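You operate a simulated robot arm through the tools that you are given. There is no shell and no other tool.

You run a simulated robot arm. Do the job below in one go: nothing can be reset, and whatever is moved stays where it is left.

TASK
Clamp the yellow block and pin it: silver pin in hole D, blue pin in hole R.
Fine: in the vise, clamped before pinning; leave the other blocks and pins. Set down upright: what you pick out.

It is judged by the outcome, as a careful person would: the job done as asked, and still so three seconds after it is handed in. It fails if anything else is knocked over, pushed out of place, dropped, spilled or broken.

THE ROBOT
A 7-joint arm with a two-finger parallel gripper, fixed in place. Base frame: the origin is on the floor under the middle of its stand, x ahead of it, y to its left, z up; the work surface is at about z = 800. Lengths are in mm, angles in rad, forces in N, time in s.
It reaches about 910 mm from its shoulder. Its first joint turns from -2.897 to 2.897 rad. Payload 3.43 kg.
Tool frame: the origin (TCP) lies between the finger pads and is the grasp point; the fingertips stand 30 mm ahead of it; z points along the fingers, y is the line along which they close. The gripper opens to 94 mm. The fingers are 28 mm wide and 10 mm thick; the gripper's body (50 by 96 mm) begins 55 mm behind the TCP.
Orientation is that of the tool frame in the base frame, as [roll, pitch, yaw] about the fixed x, y, z axes, in that order (R = Rz(yaw) Ry(pitch) Rx(roll)). With the fingers straight down and closing along the base's y, the tool's x points along the base's -x, its y along +y and its z along -z.

THE INTERFACE
- The arm moves only by the tool step_arm. Its arguments are lists of equal length, an entry for each row: "xyz": the shift along the base's x, y, z in m, a list of three; "delta_rot": the turn, a rotation vector about the base's x, y, z in rad, a list of three. In form: {"xyz": [[x, y, z], ...], "delta_rot": [[wx, wy, wz], ...]}. A call has 1 to 20 rows; each row shifts and turns the commanded pose from where the row before left it. "fingers" is the opening, from 0 (shut) to 1 (fully open), set as the call begins (left out, the last holds). Rows are played at 5 a second. More than 50 mm and 0.15 rad between two rows, or a gripper value outside its range, and nothing of the call is played. A pose out of reach is approached as far as the arm can. The call stops where the force on the tool passes 90 N (or 10 N more than at its start, if that is more) or the arm is blocked; 0.2 s more then pass. Each finger travels about 45 mm/s and halts on what it meets, pressing with about 43 N; the grip force reading is that of the motor and also rises with nothing between the fingers. The clock runs only during rows and for 0.2 s after the last one: add rows that do not move to give the fingers time. The reply holds the time, the measured pose of the TCP, the force on the tool along the base axes, the opening and the grip force, in the units named above and with some noise, with the torque about the TCP (base axes, N m) and any sound that the robot's microphone picked up.
- Cameras (640 x 400 px; columns grow to the right, rows downward): "scene" is fixed at [391.8, 646.9, 1424.1]; the picture's right is [-0.81, -0.59, 0.00], its down [-0.48, 0.65, -0.59] and it looks along [0.35, -0.47, -0.81] (base axes); focal length 234 px, centre (320, 200). "wrist" rides on the gripper at [76, 14, -102] in the tool frame; the picture's right is [-0.18, 0.98, 0.00], its down [-0.75, -0.14, -0.64] and it looks along [-0.63, -0.12, 0.77] (tool axes); focal length 243 px, centre (320, 200). There is no depth. A picture from a camera that has moved, and an enlarged one, comes with that camera's place and axes in the base frame and with its lens. The place of the scene camera against the robot may be out by one fixed shift of up to 18 mm in any direction.
- capture(camera): a new picture of that camera. The clock stands still meanwhile.
- raise_lower(by): slides the trunk up (or, below 0, down) by that many mm; the arm rides with it, the base frame stays. It gives what a move gives, with no picture.
- zoom(camera, box): a new picture of the part [left, top, right, bottom] of that camera's present view, enlarged. The clock stands still meanwhile.
- job_done(): hands the job in; it is judged then, once.

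Nothing tells you positions but the pictures and the camera data. Unless the task says otherwise, let go and move clear before handing in.

The tools are called after "Request:" as a command line: name --argument value ..., lists and objects as JSON in quotes. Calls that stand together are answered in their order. step_arm: Moves the arm, as the interface text tells. Its arguments: {"type":"object","properties":{"xyz":{"type":"array"},"delta_rot":{"type":"array"},"fingers":{"type":"number"}},"required":["xyz","delta_rot"]} The other tools are called the same way: raise_lower (by) moves the trunk up or down; capture (camera) takes a picture; zoom (camera, box) takes an enlarged picture of a part of a camera's view; job_done () hands the job in.

At the start:

```text
clock: 0.0
position: [571.5, 318.5, 1176.7]
ee_rot: [3.141, 0.001, -3.141]
ft_force: [-0.5, -0.3, 0.5]
moment: [0.03, 0.0, -0.01]
width: 94.3
grip_force: 0.1
trunk travel left (down, up): [-375.0, 235.0]
```

scene: 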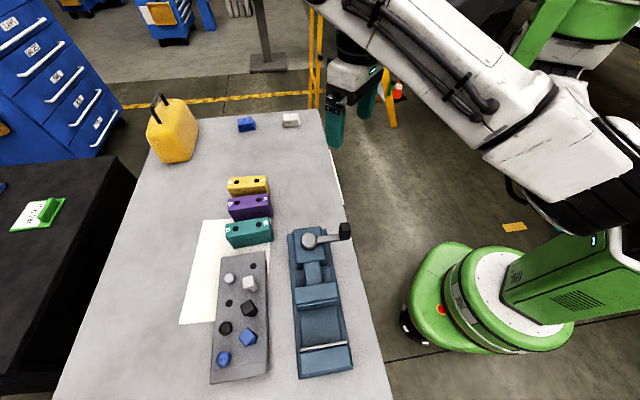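
wrist: 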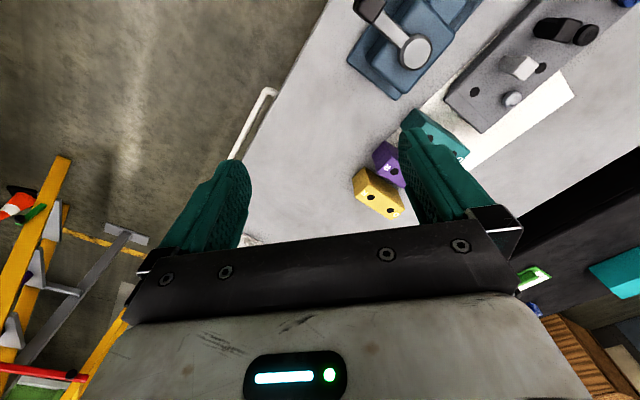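

I see the workbench with three blocks (yellow, purple, teal), a pin rack and a vise with a lever. I'll look closer at each part before moving anything.

Request:
zoom --camera "scene" --box '[200, 160, 300, 260]'

Request:
zoom --camera "scene" --box '[190, 240, 290, 390]'

Request:
zoom --camera "scene" --box '[270, 210, 370, 390]'

Request:
zoom --camera "wrist" --box '[320, 0, 640, 240]'

Request:
zoom --camera "scene" --box '[130, 70, 350, 210]'

```text
4.00 times, centred on (250, 210) of scene
camera zoom: at [391.8, 646.9, 1424.1], right [-0.81, -0.59, 0.0], down [-0.48, 0.65, -0.59], along [0.35, -0.47, -0.81], focal length 937 px, centre (600, 160)
```

zoom: 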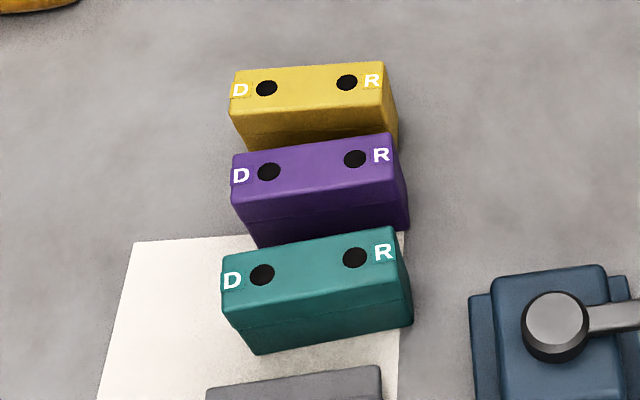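

```text
2.67 times, centred on (240, 315) of scene
camera zoom: at [391.8, 646.9, 1424.1], right [-0.81, -0.59, 0.0], down [-0.48, 0.65, -0.59], along [0.35, -0.47, -0.81], focal length 625 px, centre (533, -107)
```

zoom: 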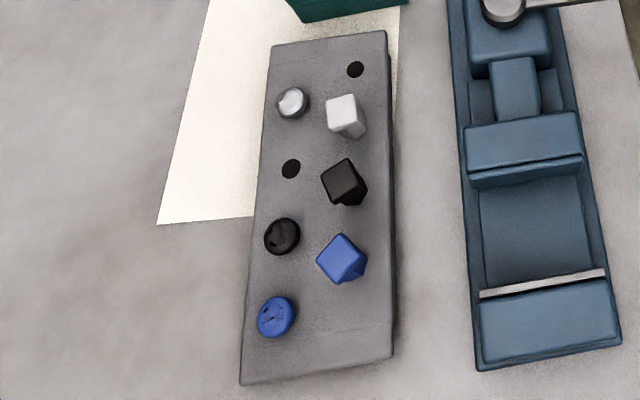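

```text
2.22 times, centred on (320, 300) of scene
camera zoom: at [391.8, 646.9, 1424.1], right [-0.81, -0.59, 0.0], down [-0.48, 0.65, -0.59], along [0.35, -0.47, -0.81], focal length 521 px, centre (320, -22)
```

zoom: 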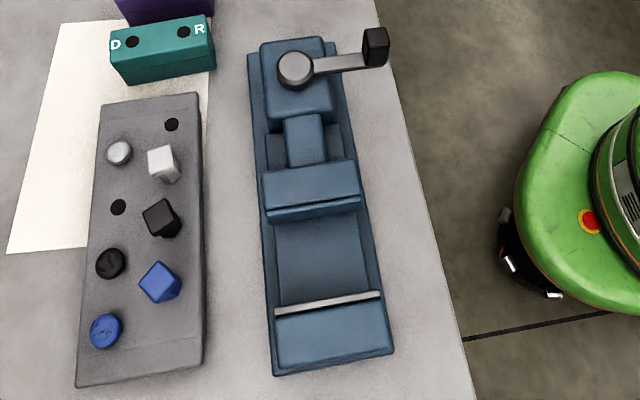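

```text
1.67 times, centred on (480, 120) of wrist
camera zoom: at [496.5, 333.2, 1278.5], right [0.18, 0.98, 0.0], down [0.75, -0.14, 0.64], along [0.63, -0.12, -0.77], focal length 404 px, centre (53, 333)
```

zoom: 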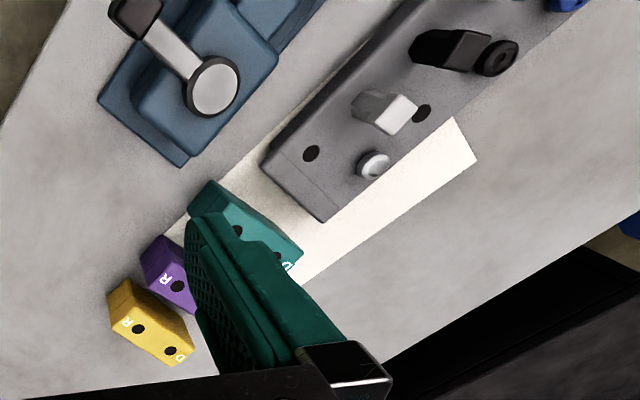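

```text
2.86 times, centred on (240, 140) of scene
camera zoom: at [391.8, 646.9, 1424.1], right [-0.81, -0.59, 0.0], down [-0.48, 0.65, -0.59], along [0.35, -0.47, -0.81], focal length 669 px, centre (549, 371)
```

zoom: 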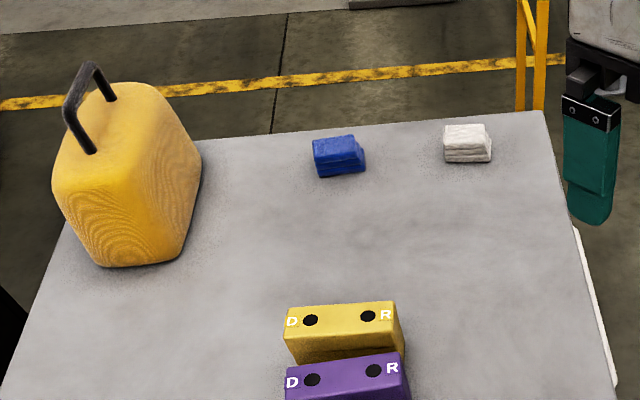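

The yellow block is the farthest of the three, near (854, 404), and the vise is around (480, 530) with a lever near (566, 460). The rack holds two pins of each colour, round-head and square-head, so I'll move the wrist camera over the vise and rack for a better look.

Request:
step_arm --xyz '[[-0.0193, 0.0313, -0.0131], [-0.0193, 0.0313, -0.0131], [-0.0193, 0.0313, -0.0131], [-0.0193, 0.0313, -0.0131], [-0.0193, 0.0313, -0.0131], [-0.0193, 0.0313, -0.0131], [0, 0, 0]]' --delta_rot '[[0, 0, 0], [0, 0, 0], [0, 0, 0], [0, 0, 0], [0, 0, 0], [0, 0, 0], [0, 0, 0]]' --fingers 1.0

Request:
capture --camera "wrist"

Request:
capture --camera "scene"

```text
clock: 1.6
position: [454.6, 505.3, 1097.7]
ee_rot: [-3.141, 0.0, 3.141]
ft_force: [-0.4, 0.9, 0.5]
moment: [0.02, 0.01, 0.01]
width: 94.1
grip_force: 0.0
trunk travel left (down, up): [-375.0, 235.0]
```

```text
taken
camera wrist: at [378.7, 519.0, 1199.6], right [0.18, 0.98, 0.0], down [0.75, -0.14, 0.64], along [0.63, -0.12, -0.77], focal length 243 px, centre (320, 200)
```

wrist: 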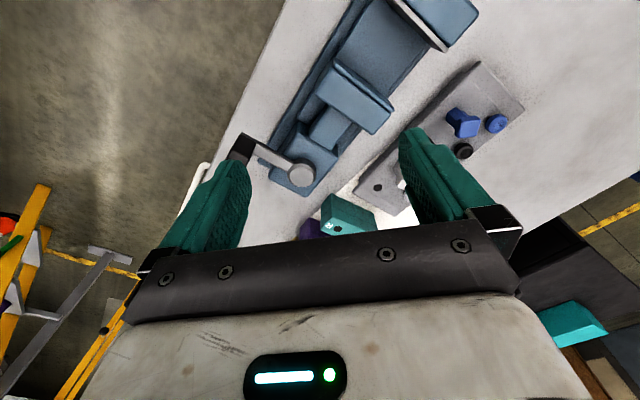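

```text
taken
```

scene: 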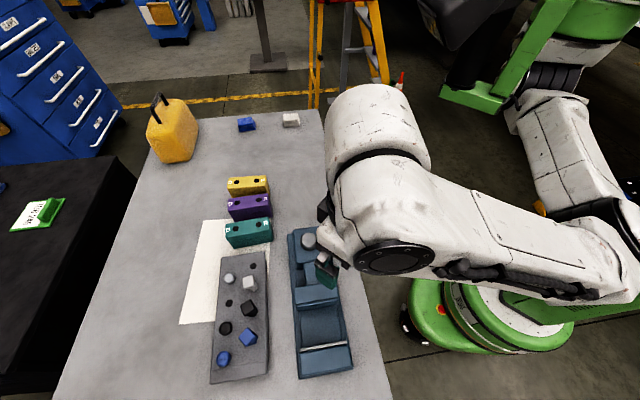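

The wrist camera now covers the vise, the lever and the far end of the rack. I'll zoom in on each.

Request:
zoom --camera "wrist" --box '[220, 0, 500, 200]'

Request:
zoom --camera "wrist" --box '[340, 60, 540, 220]'

```text
2.00 times, centred on (360, 100) of wrist
camera zoom: at [378.7, 519.0, 1199.6], right [0.18, 0.98, 0.0], down [0.75, -0.14, 0.64], along [0.63, -0.12, -0.77], focal length 485 px, centre (240, 400)
```

zoom: 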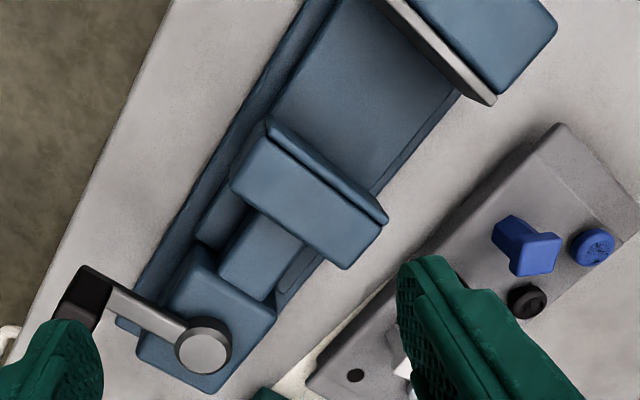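

```text
2.50 times, centred on (440, 140) of wrist
camera zoom: at [378.7, 519.0, 1199.6], right [0.18, 0.98, 0.0], down [0.75, -0.14, 0.64], along [0.63, -0.12, -0.77], focal length 606 px, centre (20, 350)
```

zoom: 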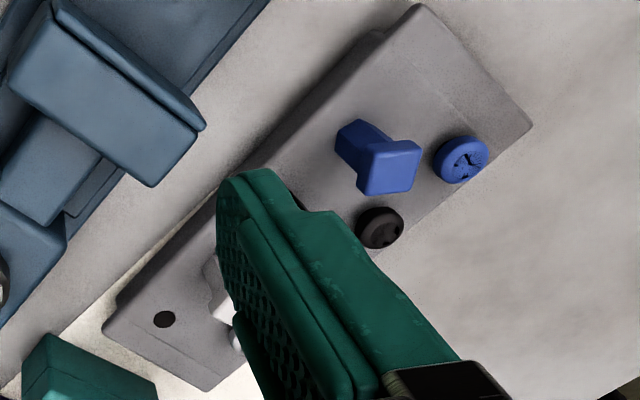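

The square-headed blue pin stands on a visible shank while the round blue one looks like a low cap. I'll move over the rack to see the pins from closer up.

Request:
step_arm --xyz '[[0.0219, 0.0285, -0.0133], [0.0219, 0.0285, -0.0133], [0.0219, 0.0285, -0.0133], [0.0219, 0.0285, -0.0133], [0.0219, 0.0285, -0.0133], [0.0219, 0.0285, -0.0133], [0, 0, 0]]' --delta_rot '[[0, 0, 0], [0, 0, 0], [0, 0, 0], [0, 0, 0], [0, 0, 0], [0, 0, 0], [0, 0, 0]]'

Request:
capture --camera "wrist"

Request:
zoom --camera "wrist" --box '[180, 0, 500, 200]'

```text
clock: 3.4
position: [558.3, 637.5, 947.6]
ee_rot: [-3.026, -0.021, -3.127]
ft_force: [0.0, 0.1, 0.1]
moment: [0.0, 0.02, -0.01]
width: 94.1
grip_force: 0.0
out of reach, approached as far as the arm can: row 6
trunk travel left (down, up): [-375.0, 235.0]
stopped in row 7: the arm was blocked; the commanded pose is now the measured one
```

```text
taken
camera wrist: at [483.8, 661.7, 1049.6], right [0.17, 0.98, -0.12], down [0.77, -0.05, 0.64], along [0.62, -0.2, -0.76], focal length 243 px, centre (320, 200)
```

wrist: 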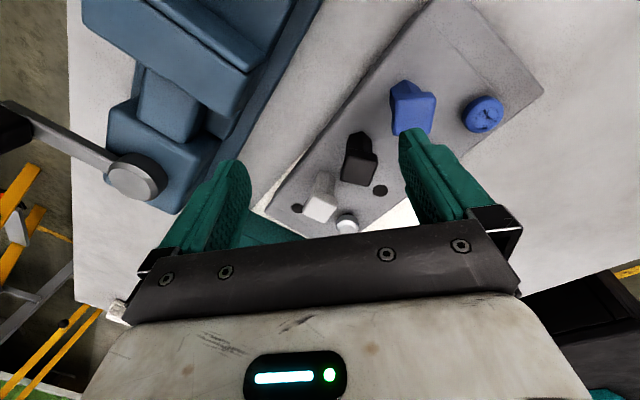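

```text
2.00 times, centred on (340, 100) of wrist
camera zoom: at [483.8, 661.7, 1049.6], right [0.17, 0.98, -0.12], down [0.77, -0.05, 0.64], along [0.62, -0.2, -0.76], focal length 485 px, centre (280, 400)
```

zoom: 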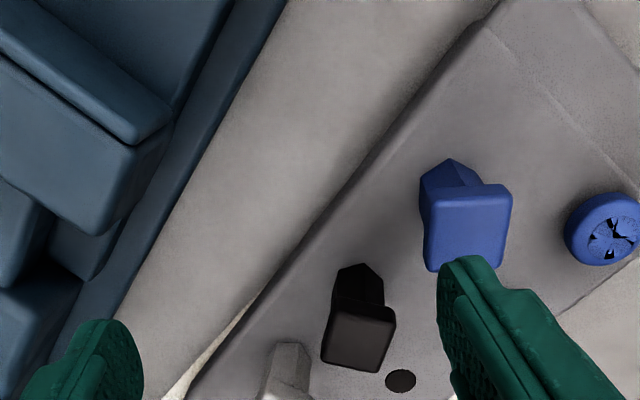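

The arm hit its reach limit here and sagged, so this spot is too far at the current trunk height. I'll back off, straighten the tool and raise the trunk to see whether the reach grows.

Request:
step_arm --xyz '[[-0.02, -0.025, 0.025], [-0.02, -0.025, 0.025], [-0.02, -0.025, 0.025], [-0.02, -0.025, 0.025], [0, 0, 0]]' --delta_rot '[[0.0289, -0.0053, -0.0036], [0.0289, -0.0053, -0.0036], [0.0289, -0.0053, -0.0036], [0.0289, -0.0053, -0.0036], [0, 0, 0]]'

Request:
raise_lower --by 150

Request:
capture --camera "scene"

```text
clock: 4.6
position: [477.8, 537.1, 1050.8]
ee_rot: [3.138, 0.001, -3.14]
ft_force: [0.5, -0.8, -0.2]
moment: [0.0, -0.05, 0.03]
width: 94.1
grip_force: 0.0
trunk travel left (down, up): [-375.0, 235.0]
```

```text
clock: 6.3
position: [477.9, 537.3, 1201.6]
ee_rot: [3.138, 0.001, -3.139]
ft_force: [0.5, 0.5, -0.6]
moment: [0.01, 0.03, 0.0]
width: 94.0
grip_force: 0.0
trunk travel left (down, up): [-525.0, 85.0]
```

```text
taken
```

scene: 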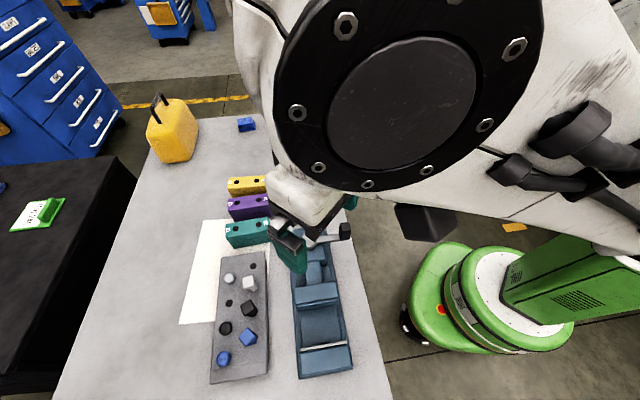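

The trunk is up 150 mm. I'll lower the tool back to working height and test the reach outward in open space above the rack.

Request:
step_arm --xyz '[[0, 0, -0.04], [0, 0, -0.04], [0, 0, -0.04], [0, 0, -0.04], [0.02, 0.025, 0], [0.02, 0.025, 0], [0.02, 0.025, 0], [0.02, 0.025, 0], [0, 0, 0]]' --delta_rot '[[0, 0, 0], [0, 0, 0], [0, 0, 0], [0, 0, 0], [0, 0, 0], [0, 0, 0], [0, 0, 0], [0, 0, 0], [0, 0, 0]]'

Request:
capture --camera "scene"

Request:
capture --camera "wrist"

```text
clock: 8.3
position: [556.8, 636.2, 1040.6]
ee_rot: [3.138, 0.001, -3.141]
ft_force: [0.6, -0.2, 0.1]
moment: [0.01, -0.02, 0.01]
width: 93.9
grip_force: 0.0
trunk travel left (down, up): [-525.0, 85.0]
```

```text
taken
```

scene: 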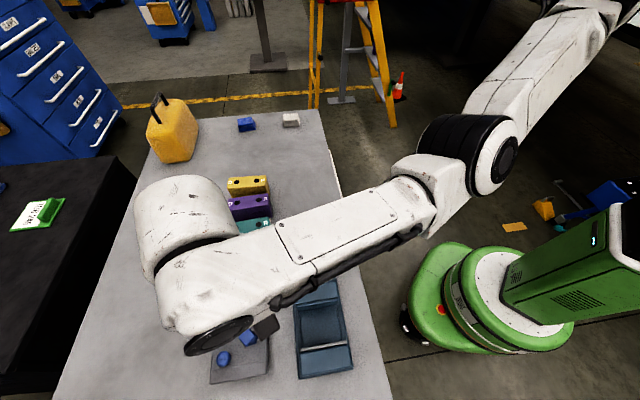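

```text
taken
camera wrist: at [481.0, 650.2, 1143.5], right [0.18, 0.98, 0.0], down [0.75, -0.14, 0.64], along [0.63, -0.12, -0.77], focal length 243 px, centre (320, 200)
```

wrist: 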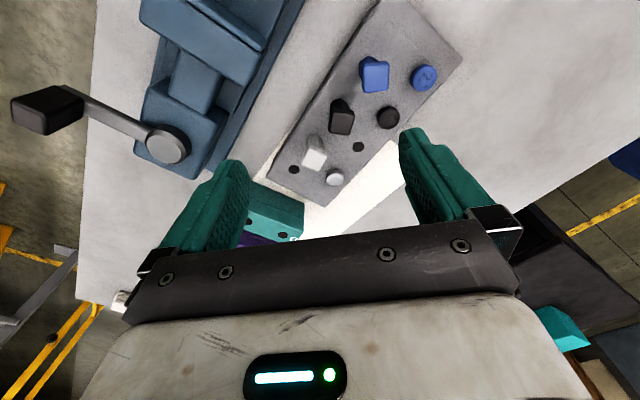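

Raising the trunk gave the reach I needed. Now I'll zoom in on the pins.

Request:
zoom --camera "wrist" --box '[270, 30, 470, 220]'

Request:
zoom --camera "wrist" --box '[0, 0, 320, 200]'

```text
2.11 times, centred on (370, 125) of wrist
camera zoom: at [481.0, 650.2, 1143.5], right [0.18, 0.98, 0.0], down [0.75, -0.14, 0.64], along [0.63, -0.12, -0.77], focal length 511 px, centre (215, 358)
```

zoom: 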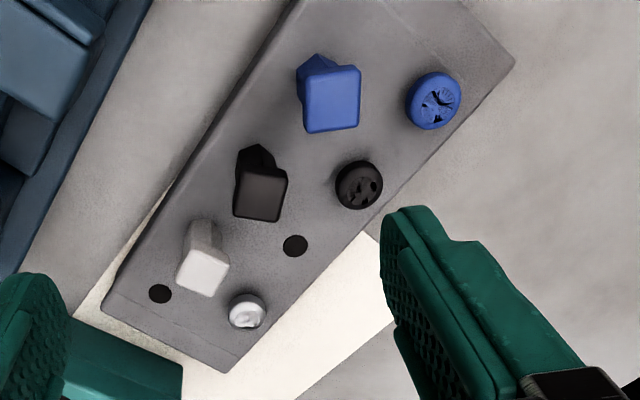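

```text
2.00 times, centred on (160, 100) of wrist
camera zoom: at [481.0, 650.2, 1143.5], right [0.18, 0.98, 0.0], down [0.75, -0.14, 0.64], along [0.63, -0.12, -0.77], focal length 485 px, centre (640, 400)
```

zoom: 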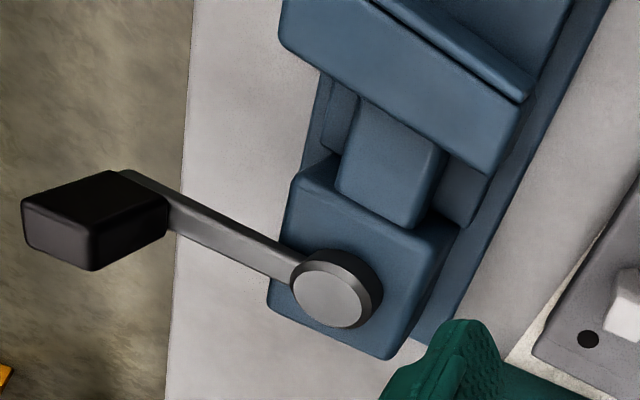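

Round heads top out near z≈847 and square heads near z≈876. The rack, blocks and vise all sit at about 45°, so I'll yaw the tool 45° and look at the pins again.

Request:
step_arm --xyz '[[-0.005, -0.008, 0], [-0.005, -0.008, 0], [-0.005, -0.008, 0], [-0.005, -0.008, 0], [-0.005, -0.008, 0], [-0.005, -0.008, 0], [0, 0, 0]]' --delta_rot '[[0, 0, 0.1309], [0, 0, 0.1309], [0, 0, 0.1309], [0, 0, 0.1309], [0, 0, 0.1309], [0, 0, 0.1309], [0, 0, 0]]'

Request:
capture --camera "wrist"

Request:
capture --camera "scene"

```text
clock: 9.9
position: [527.1, 588.0, 1039.7]
ee_rot: [3.138, 0.002, -2.353]
ft_force: [0.2, 0.3, 0.5]
moment: [0.07, -0.03, 0.01]
width: 93.8
grip_force: 0.1
trunk travel left (down, up): [-525.0, 85.0]
```

```text
taken
camera wrist: at [463.7, 543.9, 1143.3], right [-0.57, 0.82, 0.0], down [0.63, 0.43, 0.64], along [0.53, 0.37, -0.77], focal length 243 px, centre (320, 200)
```

wrist: 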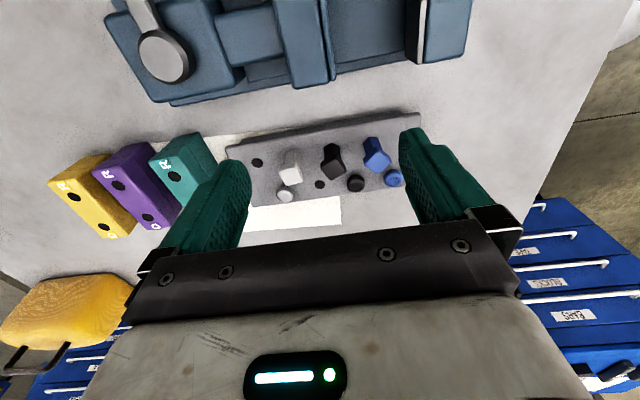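

```text
taken
```

scene: 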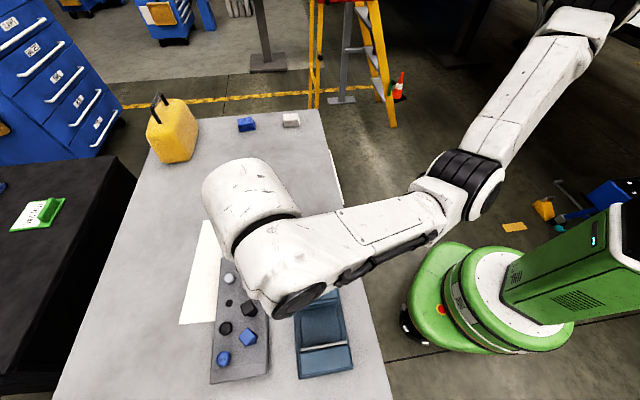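

This view takes in the vise, rack and blocks together. I'll zoom into each.

Request:
zoom --camera "wrist" --box '[220, 110, 420, 210]'

Request:
zoom --camera "wrist" --box '[90, 0, 490, 120]'

Request:
zoom --camera "wrist" --box '[30, 110, 250, 250]'

```text
3.20 times, centred on (320, 160) of wrist
camera zoom: at [463.7, 543.9, 1143.3], right [-0.57, 0.82, 0.0], down [0.63, 0.43, 0.64], along [0.53, 0.37, -0.77], focal length 776 px, centre (320, 328)
```

zoom: 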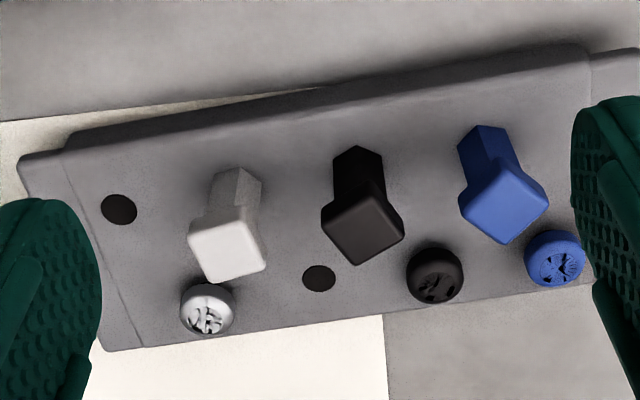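

```text
1.60 times, centred on (290, 60) of wrist
camera zoom: at [463.7, 543.9, 1143.3], right [-0.57, 0.82, 0.0], down [0.63, 0.43, 0.64], along [0.53, 0.37, -0.77], focal length 388 px, centre (368, 424)
```

zoom: 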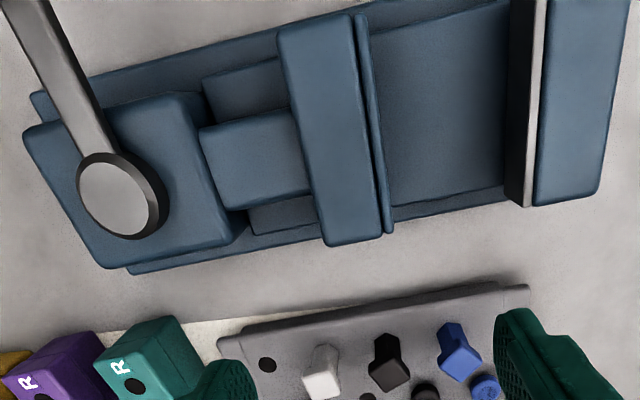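

```text
2.86 times, centred on (140, 180) of wrist
camera zoom: at [463.7, 543.9, 1143.3], right [-0.57, 0.82, 0.0], down [0.63, 0.43, 0.64], along [0.53, 0.37, -0.77], focal length 693 px, centre (834, 257)
```

zoom: 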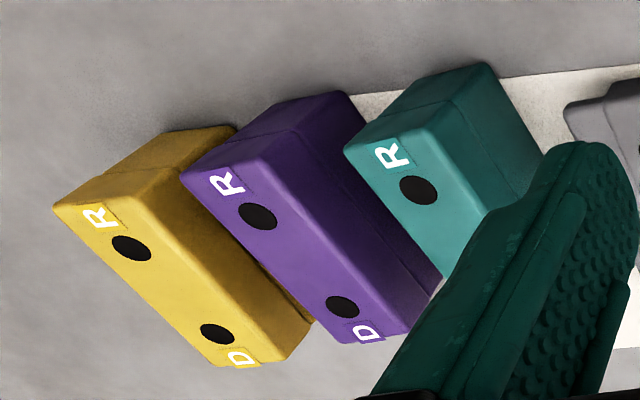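

The square pieces have a square head on a faceted neck, while the round ones look like low screw heads with a recess. I'll come lower to inspect them more closely.

Request:
step_arm --xyz '[[0.015, 0.01, -0.03], [0.015, 0.01, -0.03], [0.01, 0.01, -0.025], [0, 0, 0]]' --delta_rot '[[0, 0, 0], [0, 0, 0], [0, 0, 0], [0, 0, 0]]'

Request:
zoom --camera "wrist" --box '[230, 90, 350, 210]'

Request:
zoom --camera "wrist" --box '[310, 90, 430, 210]'

Request:
capture --camera "wrist"

```text
clock: 10.9
position: [567.3, 618.4, 954.8]
ee_rot: [3.139, 0.001, -2.357]
ft_force: [0.0, -0.1, -0.1]
moment: [0.01, 0.03, 0.03]
width: 93.9
grip_force: 0.1
trunk travel left (down, up): [-525.0, 85.0]
```

```text
3.33 times, centred on (290, 150) of wrist
camera zoom: at [503.7, 574.7, 1057.5], right [-0.57, 0.82, 0.0], down [0.63, 0.43, 0.64], along [0.53, 0.37, -0.77], focal length 809 px, centre (420, 367)
```

zoom: 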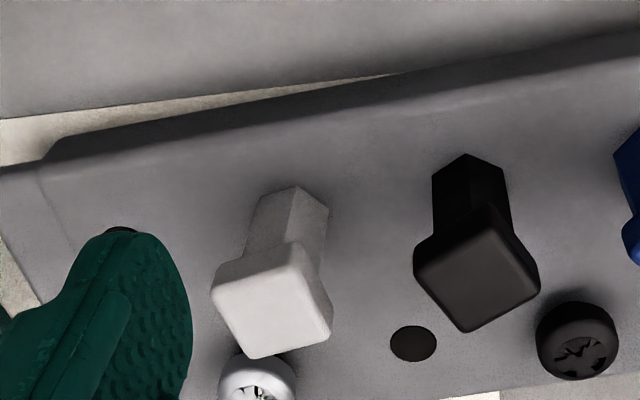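

```text
3.33 times, centred on (370, 150) of wrist
camera zoom: at [503.7, 574.7, 1057.5], right [-0.57, 0.82, 0.0], down [0.63, 0.43, 0.64], along [0.53, 0.37, -0.77], focal length 809 px, centre (153, 367)
```

zoom: 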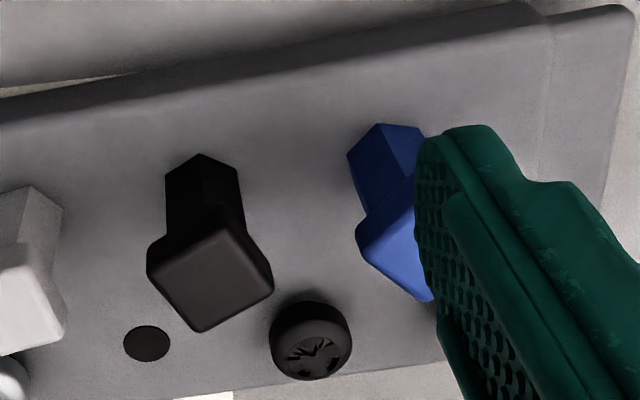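

```text
taken
camera wrist: at [503.7, 574.7, 1057.5], right [-0.57, 0.82, 0.0], down [0.63, 0.43, 0.64], along [0.53, 0.37, -0.77], focal length 243 px, centre (320, 200)
```

wrist: 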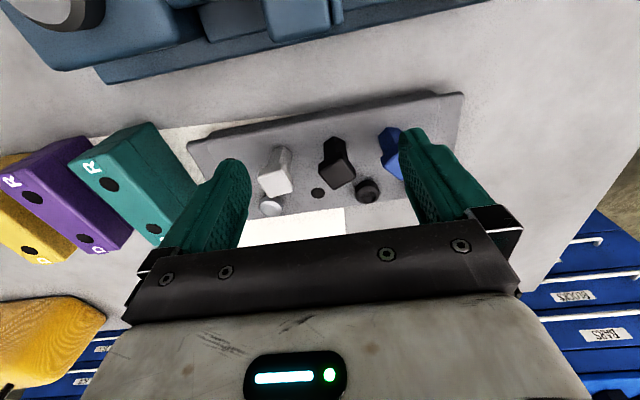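

The round heads have cross recesses, so they are screws. The square-headed pieces are the pins: silver near (632, 614) and blue near (551, 692). I'll raise the trunk fully for reach and head high over the yellow block.

Request:
raise_lower --by 85

Request:
step_arm --xyz '[[0, -0.03, 0.01], [0.02, -0.04, 0], [0.035, -0.033, 0], [0.035, -0.033, 0], [0.035, -0.033, 0], [0.035, -0.033, 0], [0.035, -0.02, 0], [0.035, -0.02, 0], [0, 0, 0]]' --delta_rot '[[0, 0, 0], [0, 0, 0], [0, 0, -0.01], [0, 0, -0.01], [0, 0, -0.01], [0, 0, -0.01], [0, 0, -0.01], [0, 0, 0], [0, 0, 0]]'

Request:
capture --camera "wrist"

Request:
capture --camera "scene"

```text
clock: 12.2
position: [567.2, 618.9, 1040.7]
ee_rot: [3.137, 0.001, -2.356]
ft_force: [1.0, 0.4, 0.1]
moment: [0.0, 0.01, 0.01]
width: 94.2
grip_force: 0.0
trunk travel left (down, up): [-610.0, 0.0]
```

```text
clock: 14.2
position: [796.4, 378.1, 1050.0]
ee_rot: [3.138, 0.001, -2.405]
ft_force: [0.5, -0.6, 0.5]
moment: [0.01, 0.01, 0.01]
width: 93.9
grip_force: 0.0
trunk travel left (down, up): [-610.0, 0.0]
```

```text
taken
camera wrist: at [731.3, 336.5, 1151.7], right [-0.52, 0.85, 0.0], down [0.65, 0.4, 0.64], along [0.55, 0.34, -0.77], focal length 243 px, centre (320, 200)
```

wrist: 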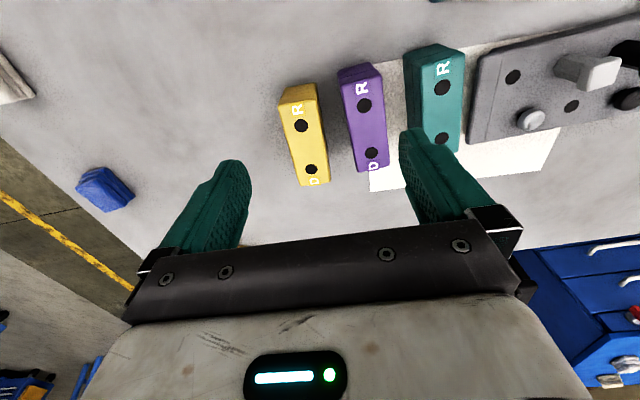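

```text
taken
```

scene: 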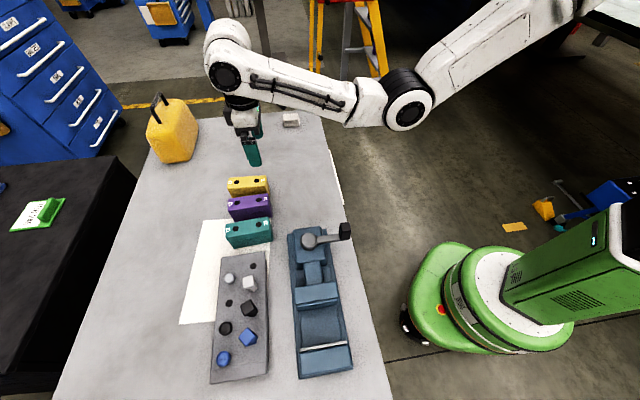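

The trunk height gives good reach here and the yellow block is in clear view. I'll zoom to measure it and its gap to the purple one.

Request:
zoom --camera "wrist" --box '[250, 50, 410, 200]'

```text
2.67 times, centred on (330, 125) of wrist
camera zoom: at [731.3, 336.5, 1151.7], right [-0.52, 0.85, 0.0], down [0.65, 0.4, 0.64], along [0.55, 0.34, -0.77], focal length 647 px, centre (293, 400)
```

zoom: 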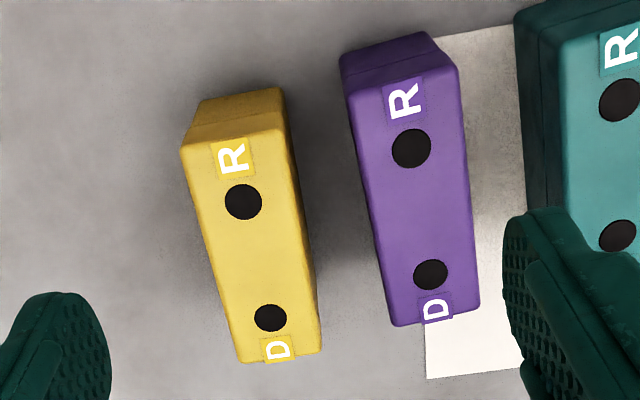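

The yellow block is roughly 113 × 42 × 75 mm, centred near (866, 400), with its long axis at 41.7° and about 36 mm of gap to the purple block. I'll set the opening to about 66 mm so the fingers fit the gap, and move over it while still high.

Request:
step_arm --xyz '[[0.0347, 0.0109, 0], [0.0346, 0.0109, 0], [0, 0, 0]]' --delta_rot '[[0, 0, -0.005], [0, 0, -0.005], [0, 0, 0]]' --fingers 0.7

Request:
capture --camera "wrist"

Request:
zoom --camera "wrist" --box '[240, 0, 440, 200]'

```text
clock: 15.0
position: [865.1, 398.0, 1050.2]
ee_rot: [3.138, 0.0, -2.416]
ft_force: [0.3, 0.7, 0.0]
moment: [0.01, 0.01, 0.0]
width: 65.7
grip_force: 0.0
trunk travel left (down, up): [-610.0, 0.0]
```

```text
taken
camera wrist: at [799.6, 357.9, 1151.6], right [-0.52, 0.86, 0.0], down [0.66, 0.39, 0.64], along [0.55, 0.33, -0.77], focal length 243 px, centre (320, 200)
```

wrist: 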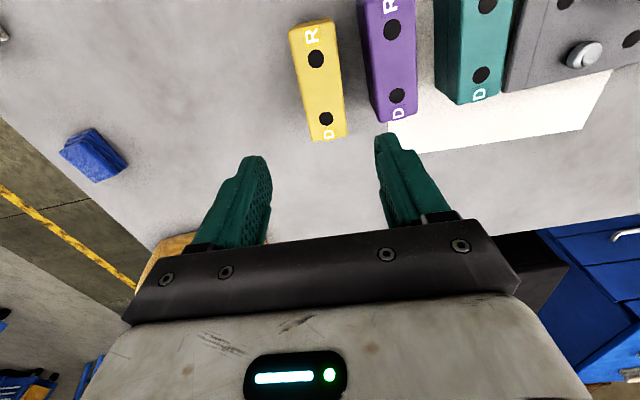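

```text
2.00 times, centred on (340, 100) of wrist
camera zoom: at [799.6, 357.9, 1151.6], right [-0.52, 0.86, 0.0], down [0.66, 0.39, 0.64], along [0.55, 0.33, -0.77], focal length 485 px, centre (280, 400)
```

zoom: 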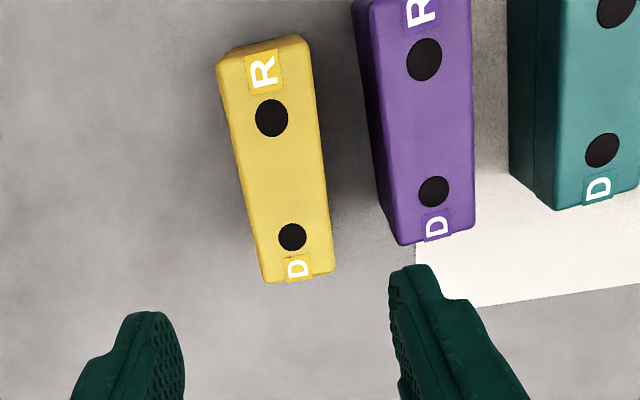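

The reach is fine, and the block matches my prediction to about 1–2 mm. I'll correct that offset and come down partway.

Request:
step_arm --xyz '[[0.0003, 0.0018, -0.03], [0, 0, -0.04], [0, 0, -0.04], [0, 0, 0]]' --delta_rot '[[0, 0, 0], [0, 0, 0], [0, 0, 0], [0, 0, 0]]'

Request:
capture --camera "wrist"

Request:
capture --camera "scene"

```text
clock: 16.0
position: [859.4, 392.5, 941.8]
ee_rot: [3.139, 0.001, -2.415]
ft_force: [-0.5, 0.2, -0.3]
moment: [0.03, -0.01, 0.02]
width: 65.9
grip_force: 0.0
out of reach, approached as far as the arm can: row 3
trunk travel left (down, up): [-610.0, 0.0]
```

```text
taken
camera wrist: at [792.3, 352.6, 1044.5], right [-0.51, 0.86, 0.0], down [0.66, 0.39, 0.64], along [0.55, 0.33, -0.77], focal length 243 px, centre (320, 200)
```

wrist: 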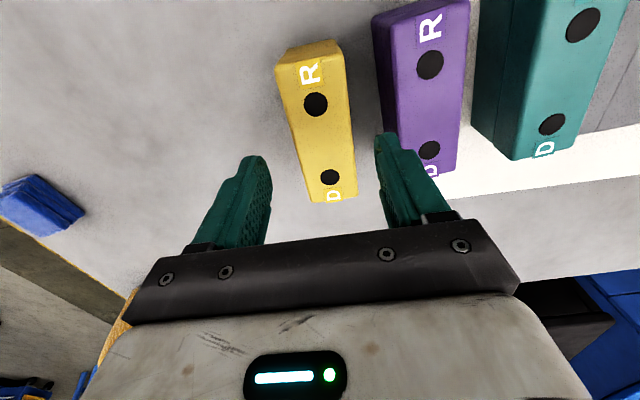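

```text
taken
```

scene: 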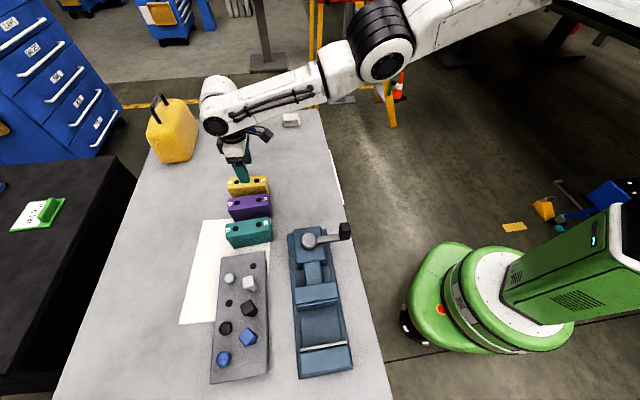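

At full trunk height the arm can't reach this low, so the best height is in between. I'll rise and then slide the trunk down to bring the working range over the block.

Request:
step_arm --xyz '[[0, 0, 0.04], [0, 0, 0.04], [0, 0, 0.04], [0, 0, 0.04], [0, 0, 0.03], [0, 0, 0]]' --delta_rot '[[0, 0, 0], [0, 0, 0], [0, 0, 0], [0, 0, 0], [0, 0, 0], [0, 0, 0]]'

Request:
raise_lower --by -180

Request:
zoom --camera "wrist" --box '[240, 0, 440, 200]'

Request:
capture --camera "scene"

```text
clock: 17.4
position: [858.2, 396.9, 1131.3]
ee_rot: [3.139, 0.002, -2.416]
ft_force: [-0.2, -0.9, 0.2]
moment: [0.01, 0.02, -0.01]
width: 65.8
grip_force: 0.0
trunk travel left (down, up): [-610.0, 0.0]
```

```text
clock: 19.4
position: [857.2, 396.6, 953.5]
ee_rot: [3.138, 0.003, -2.414]
ft_force: [0.1, 1.2, 0.0]
moment: [-0.01, -0.01, 0.03]
width: 65.7
grip_force: 0.0
trunk travel left (down, up): [-430.0, 180.0]
```

```text
2.00 times, centred on (340, 100) of wrist
camera zoom: at [791.9, 355.2, 1053.9], right [-0.52, 0.86, 0.0], down [0.66, 0.39, 0.64], along [0.55, 0.33, -0.77], focal length 485 px, centre (280, 400)
```

zoom: 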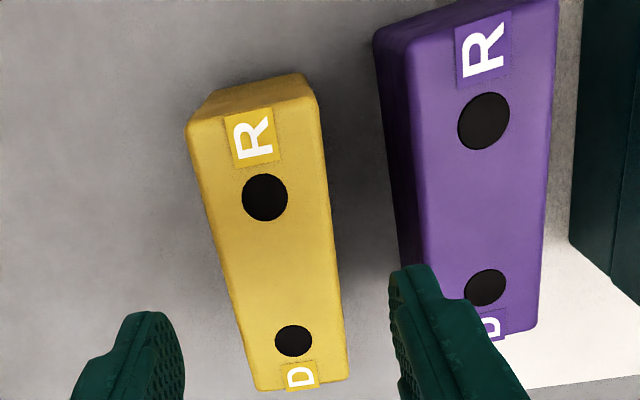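

```text
taken
```

scene: 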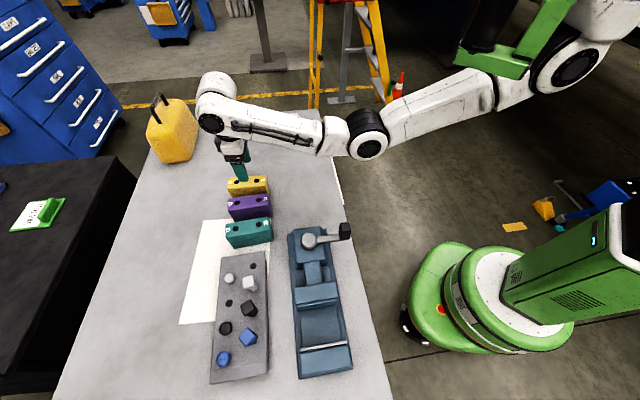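

The arm is now better placed but about 8 mm short of the block centre. I'll nudge to centre and check that it gets there.

Request:
step_arm --xyz '[[0.0043, 0.0017, 0], [0.0042, 0.0016, 0], [0, 0, 0], [0, 0, 0]]' --delta_rot '[[0, 0, 0], [0, 0, 0], [0, 0, 0], [0, 0, 0]]'

Request:
zoom --camera "wrist" --box '[240, 0, 440, 200]'

```text
clock: 20.4
position: [866.0, 398.2, 952.0]
ee_rot: [3.137, 0.001, -2.414]
ft_force: [-0.3, -0.4, -0.3]
moment: [0.02, 0.01, 0.04]
width: 65.9
grip_force: 0.0
trunk travel left (down, up): [-430.0, 180.0]
```

```text
2.00 times, centred on (340, 100) of wrist
camera zoom: at [800.1, 358.5, 1053.9], right [-0.52, 0.86, 0.0], down [0.66, 0.39, 0.64], along [0.55, 0.33, -0.77], focal length 485 px, centre (280, 400)
```

zoom: 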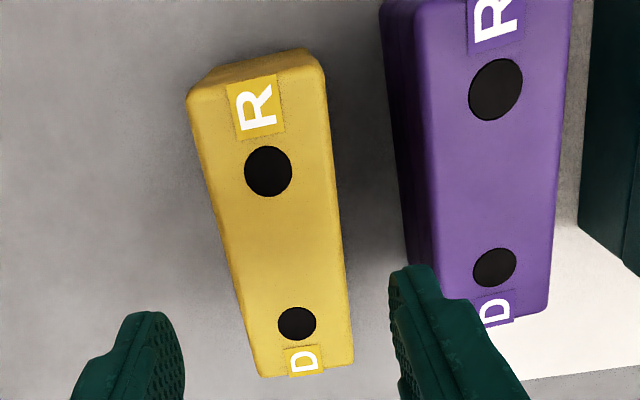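

The arm now reaches the block centre, with a 1.5 mm sideways offset to fix. I'll descend to the grasp height.

Request:
step_arm --xyz '[[-0.001, 0.0011, -0.024], [0, 0, -0.024], [0, 0, -0.0245], [0, 0, 0], [0, 0, 0]]' --delta_rot '[[0, 0, 0], [0, 0, 0], [0, 0, 0], [0, 0, 0], [0, 0, 0]]'

Request:
capture --camera "wrist"

Request:
zoom --camera "scene" --box '[190, 90, 310, 210]'

```text
clock: 21.6
position: [864.8, 399.1, 879.2]
ee_rot: [3.138, 0.001, -2.415]
ft_force: [-0.6, 0.5, -0.6]
moment: [0.02, 0.0, 0.05]
width: 65.6
grip_force: 0.1
trunk travel left (down, up): [-430.0, 180.0]
```

```text
taken
camera wrist: at [800.0, 359.1, 981.5], right [-0.52, 0.86, 0.0], down [0.66, 0.39, 0.64], along [0.55, 0.33, -0.77], focal length 243 px, centre (320, 200)
```

wrist: 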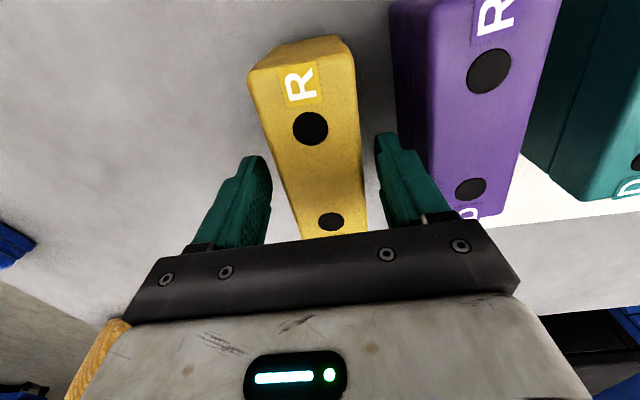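

```text
3.33 times, centred on (250, 150) of scene
camera zoom: at [391.8, 646.9, 1424.1], right [-0.81, -0.59, 0.0], down [-0.48, 0.65, -0.59], along [0.35, -0.47, -0.81], focal length 781 px, centre (553, 367)
```

zoom: 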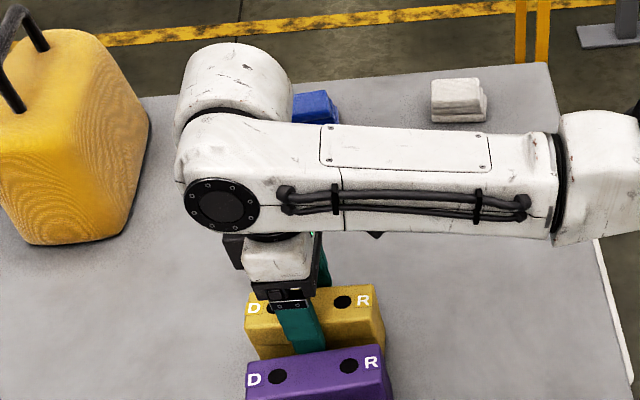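

The fingers straddle the yellow block with clearance on both sides. I'll close on it.

Request:
step_arm --xyz '[[0, 0, 0], [0, 0, 0], [0, 0, 0], [0, 0, 0]]' --delta_rot '[[0, 0, 0], [0, 0, 0], [0, 0, 0], [0, 0, 0]]' --fingers 0.0

Request:
capture --camera "wrist"

```text
clock: 22.6
position: [866.1, 401.3, 879.0]
ee_rot: [3.139, 0.003, -2.415]
ft_force: [-0.8, 1.7, -0.1]
moment: [0.01, 0.04, -0.03]
width: 45.7
grip_force: 43.5
trunk travel left (down, up): [-430.0, 180.0]
```

```text
taken
camera wrist: at [799.8, 359.3, 981.7], right [-0.52, 0.86, 0.0], down [0.66, 0.39, 0.64], along [0.55, 0.33, -0.77], focal length 243 px, centre (320, 200)
```

wrist: 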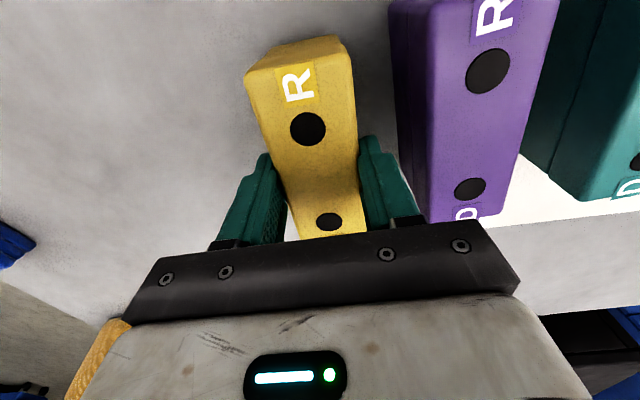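

The block is held at 45.7 mm wide and centred, with the R hole where I predicted. I'll lift it straight up, then carry it high over toward the vise.

Request:
step_arm --xyz '[[0, 0, 0.01], [0, 0, 0.03], [0, 0, 0.04], [0, 0, 0.04], [0, 0, 0.03], [0, 0, 0]]' --delta_rot '[[0, 0, 0], [0, 0, 0], [0, 0, 0], [0, 0, 0], [0, 0, 0], [0, 0, 0]]'

Request:
capture --camera "scene"

Request:
capture --camera "wrist"

```text
clock: 24.0
position: [865.8, 401.2, 1027.4]
ee_rot: [3.137, -0.001, -2.417]
ft_force: [-0.4, 0.2, -3.6]
moment: [-0.03, -0.02, 0.01]
width: 45.7
grip_force: 43.0
trunk travel left (down, up): [-430.0, 180.0]
```

```text
taken
```

scene: 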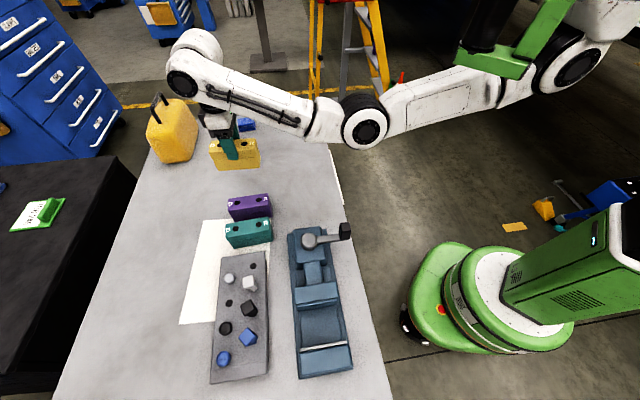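

```text
taken
camera wrist: at [798.9, 360.3, 1130.0], right [-0.52, 0.86, 0.0], down [0.66, 0.39, 0.64], along [0.55, 0.33, -0.77], focal length 243 px, centre (320, 200)
```

wrist: 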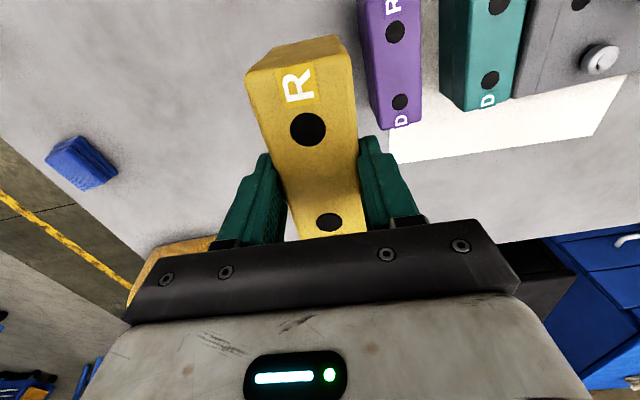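

The block is up, weighing about 3.6 N, and nothing else has moved. I'll carry it at this height to a viewpoint beside the vise.

Request:
step_arm --xyz '[[-0.0339, 0.0187, 0.001], [-0.0339, 0.0187, 0.001], [-0.0339, 0.0187, 0.001], [-0.0339, 0.0187, 0.001], [-0.0339, 0.0187, 0.001], [-0.0339, 0.0187, 0.001], [-0.0339, 0.0187, 0.001], [-0.0339, 0.0187, 0.001], [-0.0339, 0.0187, 0.001], [-0.0339, 0.0187, 0.001], [0, 0, 0]]' --delta_rot '[[0, 0, 0.006], [0, 0, 0.006], [0, 0, 0.006], [0, 0, 0.006], [0, 0, 0.006], [0, 0, 0.006], [0, 0, 0.006], [0, 0, 0.006], [0, 0, 0.006], [0, 0, 0.006], [0, 0, 0]]'

Request:
capture --camera "wrist"

Request:
zoom --camera "wrist" --box '[90, 0, 290, 120]'

Request:
zoom --camera "wrist" --box '[270, 0, 500, 120]'

```text
clock: 26.4
position: [526.1, 588.7, 1036.6]
ee_rot: [3.138, 0.003, -2.356]
ft_force: [0.3, 0.1, -3.7]
moment: [-0.04, -0.02, 0.02]
width: 45.5
grip_force: 43.5
trunk travel left (down, up): [-430.0, 180.0]
```

```text
taken
camera wrist: at [463.1, 543.0, 1140.0], right [-0.57, 0.82, 0.0], down [0.63, 0.43, 0.64], along [0.53, 0.37, -0.77], focal length 243 px, centre (320, 200)
```

wrist: 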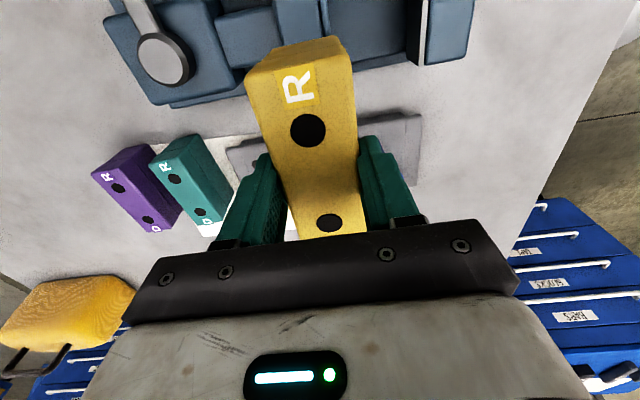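

```text
3.20 times, centred on (190, 60) of wrist
camera zoom: at [463.1, 543.0, 1140.0], right [-0.57, 0.82, 0.0], down [0.63, 0.43, 0.64], along [0.53, 0.37, -0.77], focal length 776 px, centre (736, 648)
```

zoom: 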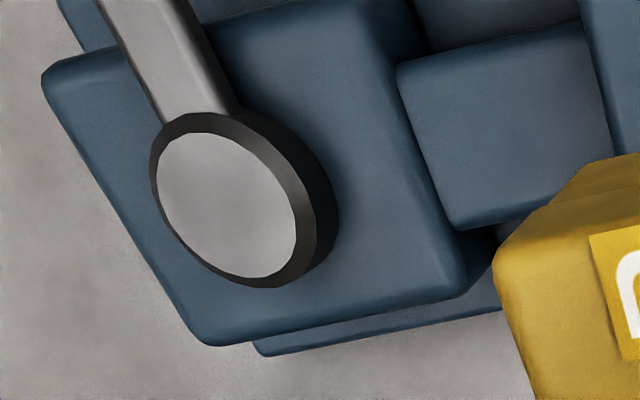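

```text
2.78 times, centred on (385, 60) of wrist
camera zoom: at [463.1, 543.0, 1140.0], right [-0.57, 0.82, 0.0], down [0.63, 0.43, 0.64], along [0.53, 0.37, -0.77], focal length 675 px, centre (139, 590)
```

zoom: 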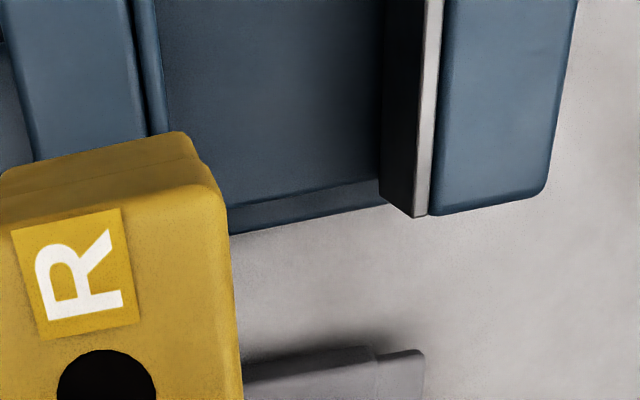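

The block hides part of the vise. I'll shift back and sideways so both jaws are in view.

Request:
step_arm --xyz '[[-0.003, -0.038, 0.005], [-0.003, -0.038, 0.005], [0, 0, 0]]' --delta_rot '[[0, 0, 0], [0, 0, 0], [0, 0, 0]]'

Request:
capture --camera "wrist"

Request:
zoom --camera "wrist" --box '[340, 0, 560, 140]'

Request:
zoom --camera "wrist" --box '[130, 0, 350, 140]'

```text
clock: 27.2
position: [521.2, 513.4, 1048.2]
ee_rot: [3.138, 0.003, -2.358]
ft_force: [1.1, 0.0, -3.7]
moment: [-0.01, 0.03, -0.03]
width: 45.5
grip_force: 42.3
trunk travel left (down, up): [-430.0, 180.0]
```

```text
taken
camera wrist: at [458.5, 468.9, 1150.1], right [-0.57, 0.82, 0.0], down [0.63, 0.43, 0.64], along [0.53, 0.37, -0.77], focal length 243 px, centre (320, 200)
```

wrist: 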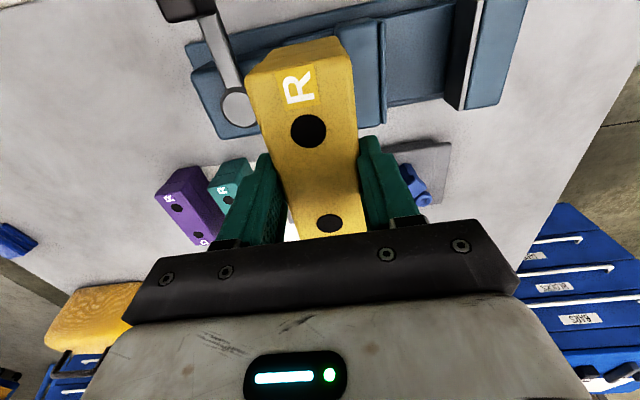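

```text
2.86 times, centred on (450, 70) of wrist
camera zoom: at [458.5, 468.9, 1150.1], right [-0.57, 0.82, 0.0], down [0.63, 0.43, 0.64], along [0.53, 0.37, -0.77], focal length 693 px, centre (-51, 571)
```

zoom: 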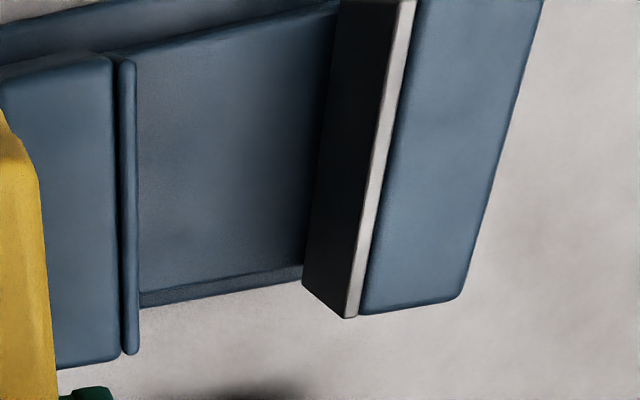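

```text
2.86 times, centred on (240, 70) of wrist
camera zoom: at [458.5, 468.9, 1150.1], right [-0.57, 0.82, 0.0], down [0.63, 0.43, 0.64], along [0.53, 0.37, -0.77], focal length 693 px, centre (549, 571)
```

zoom: 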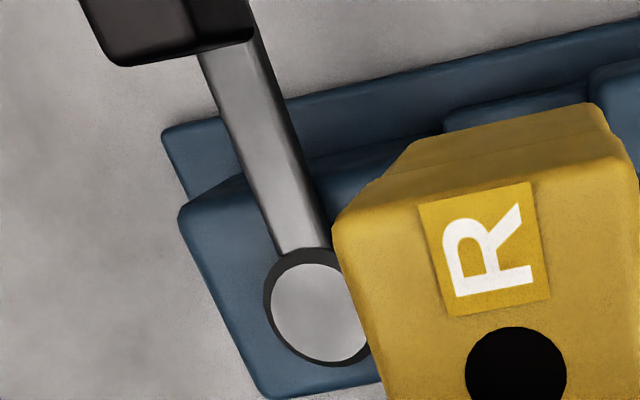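

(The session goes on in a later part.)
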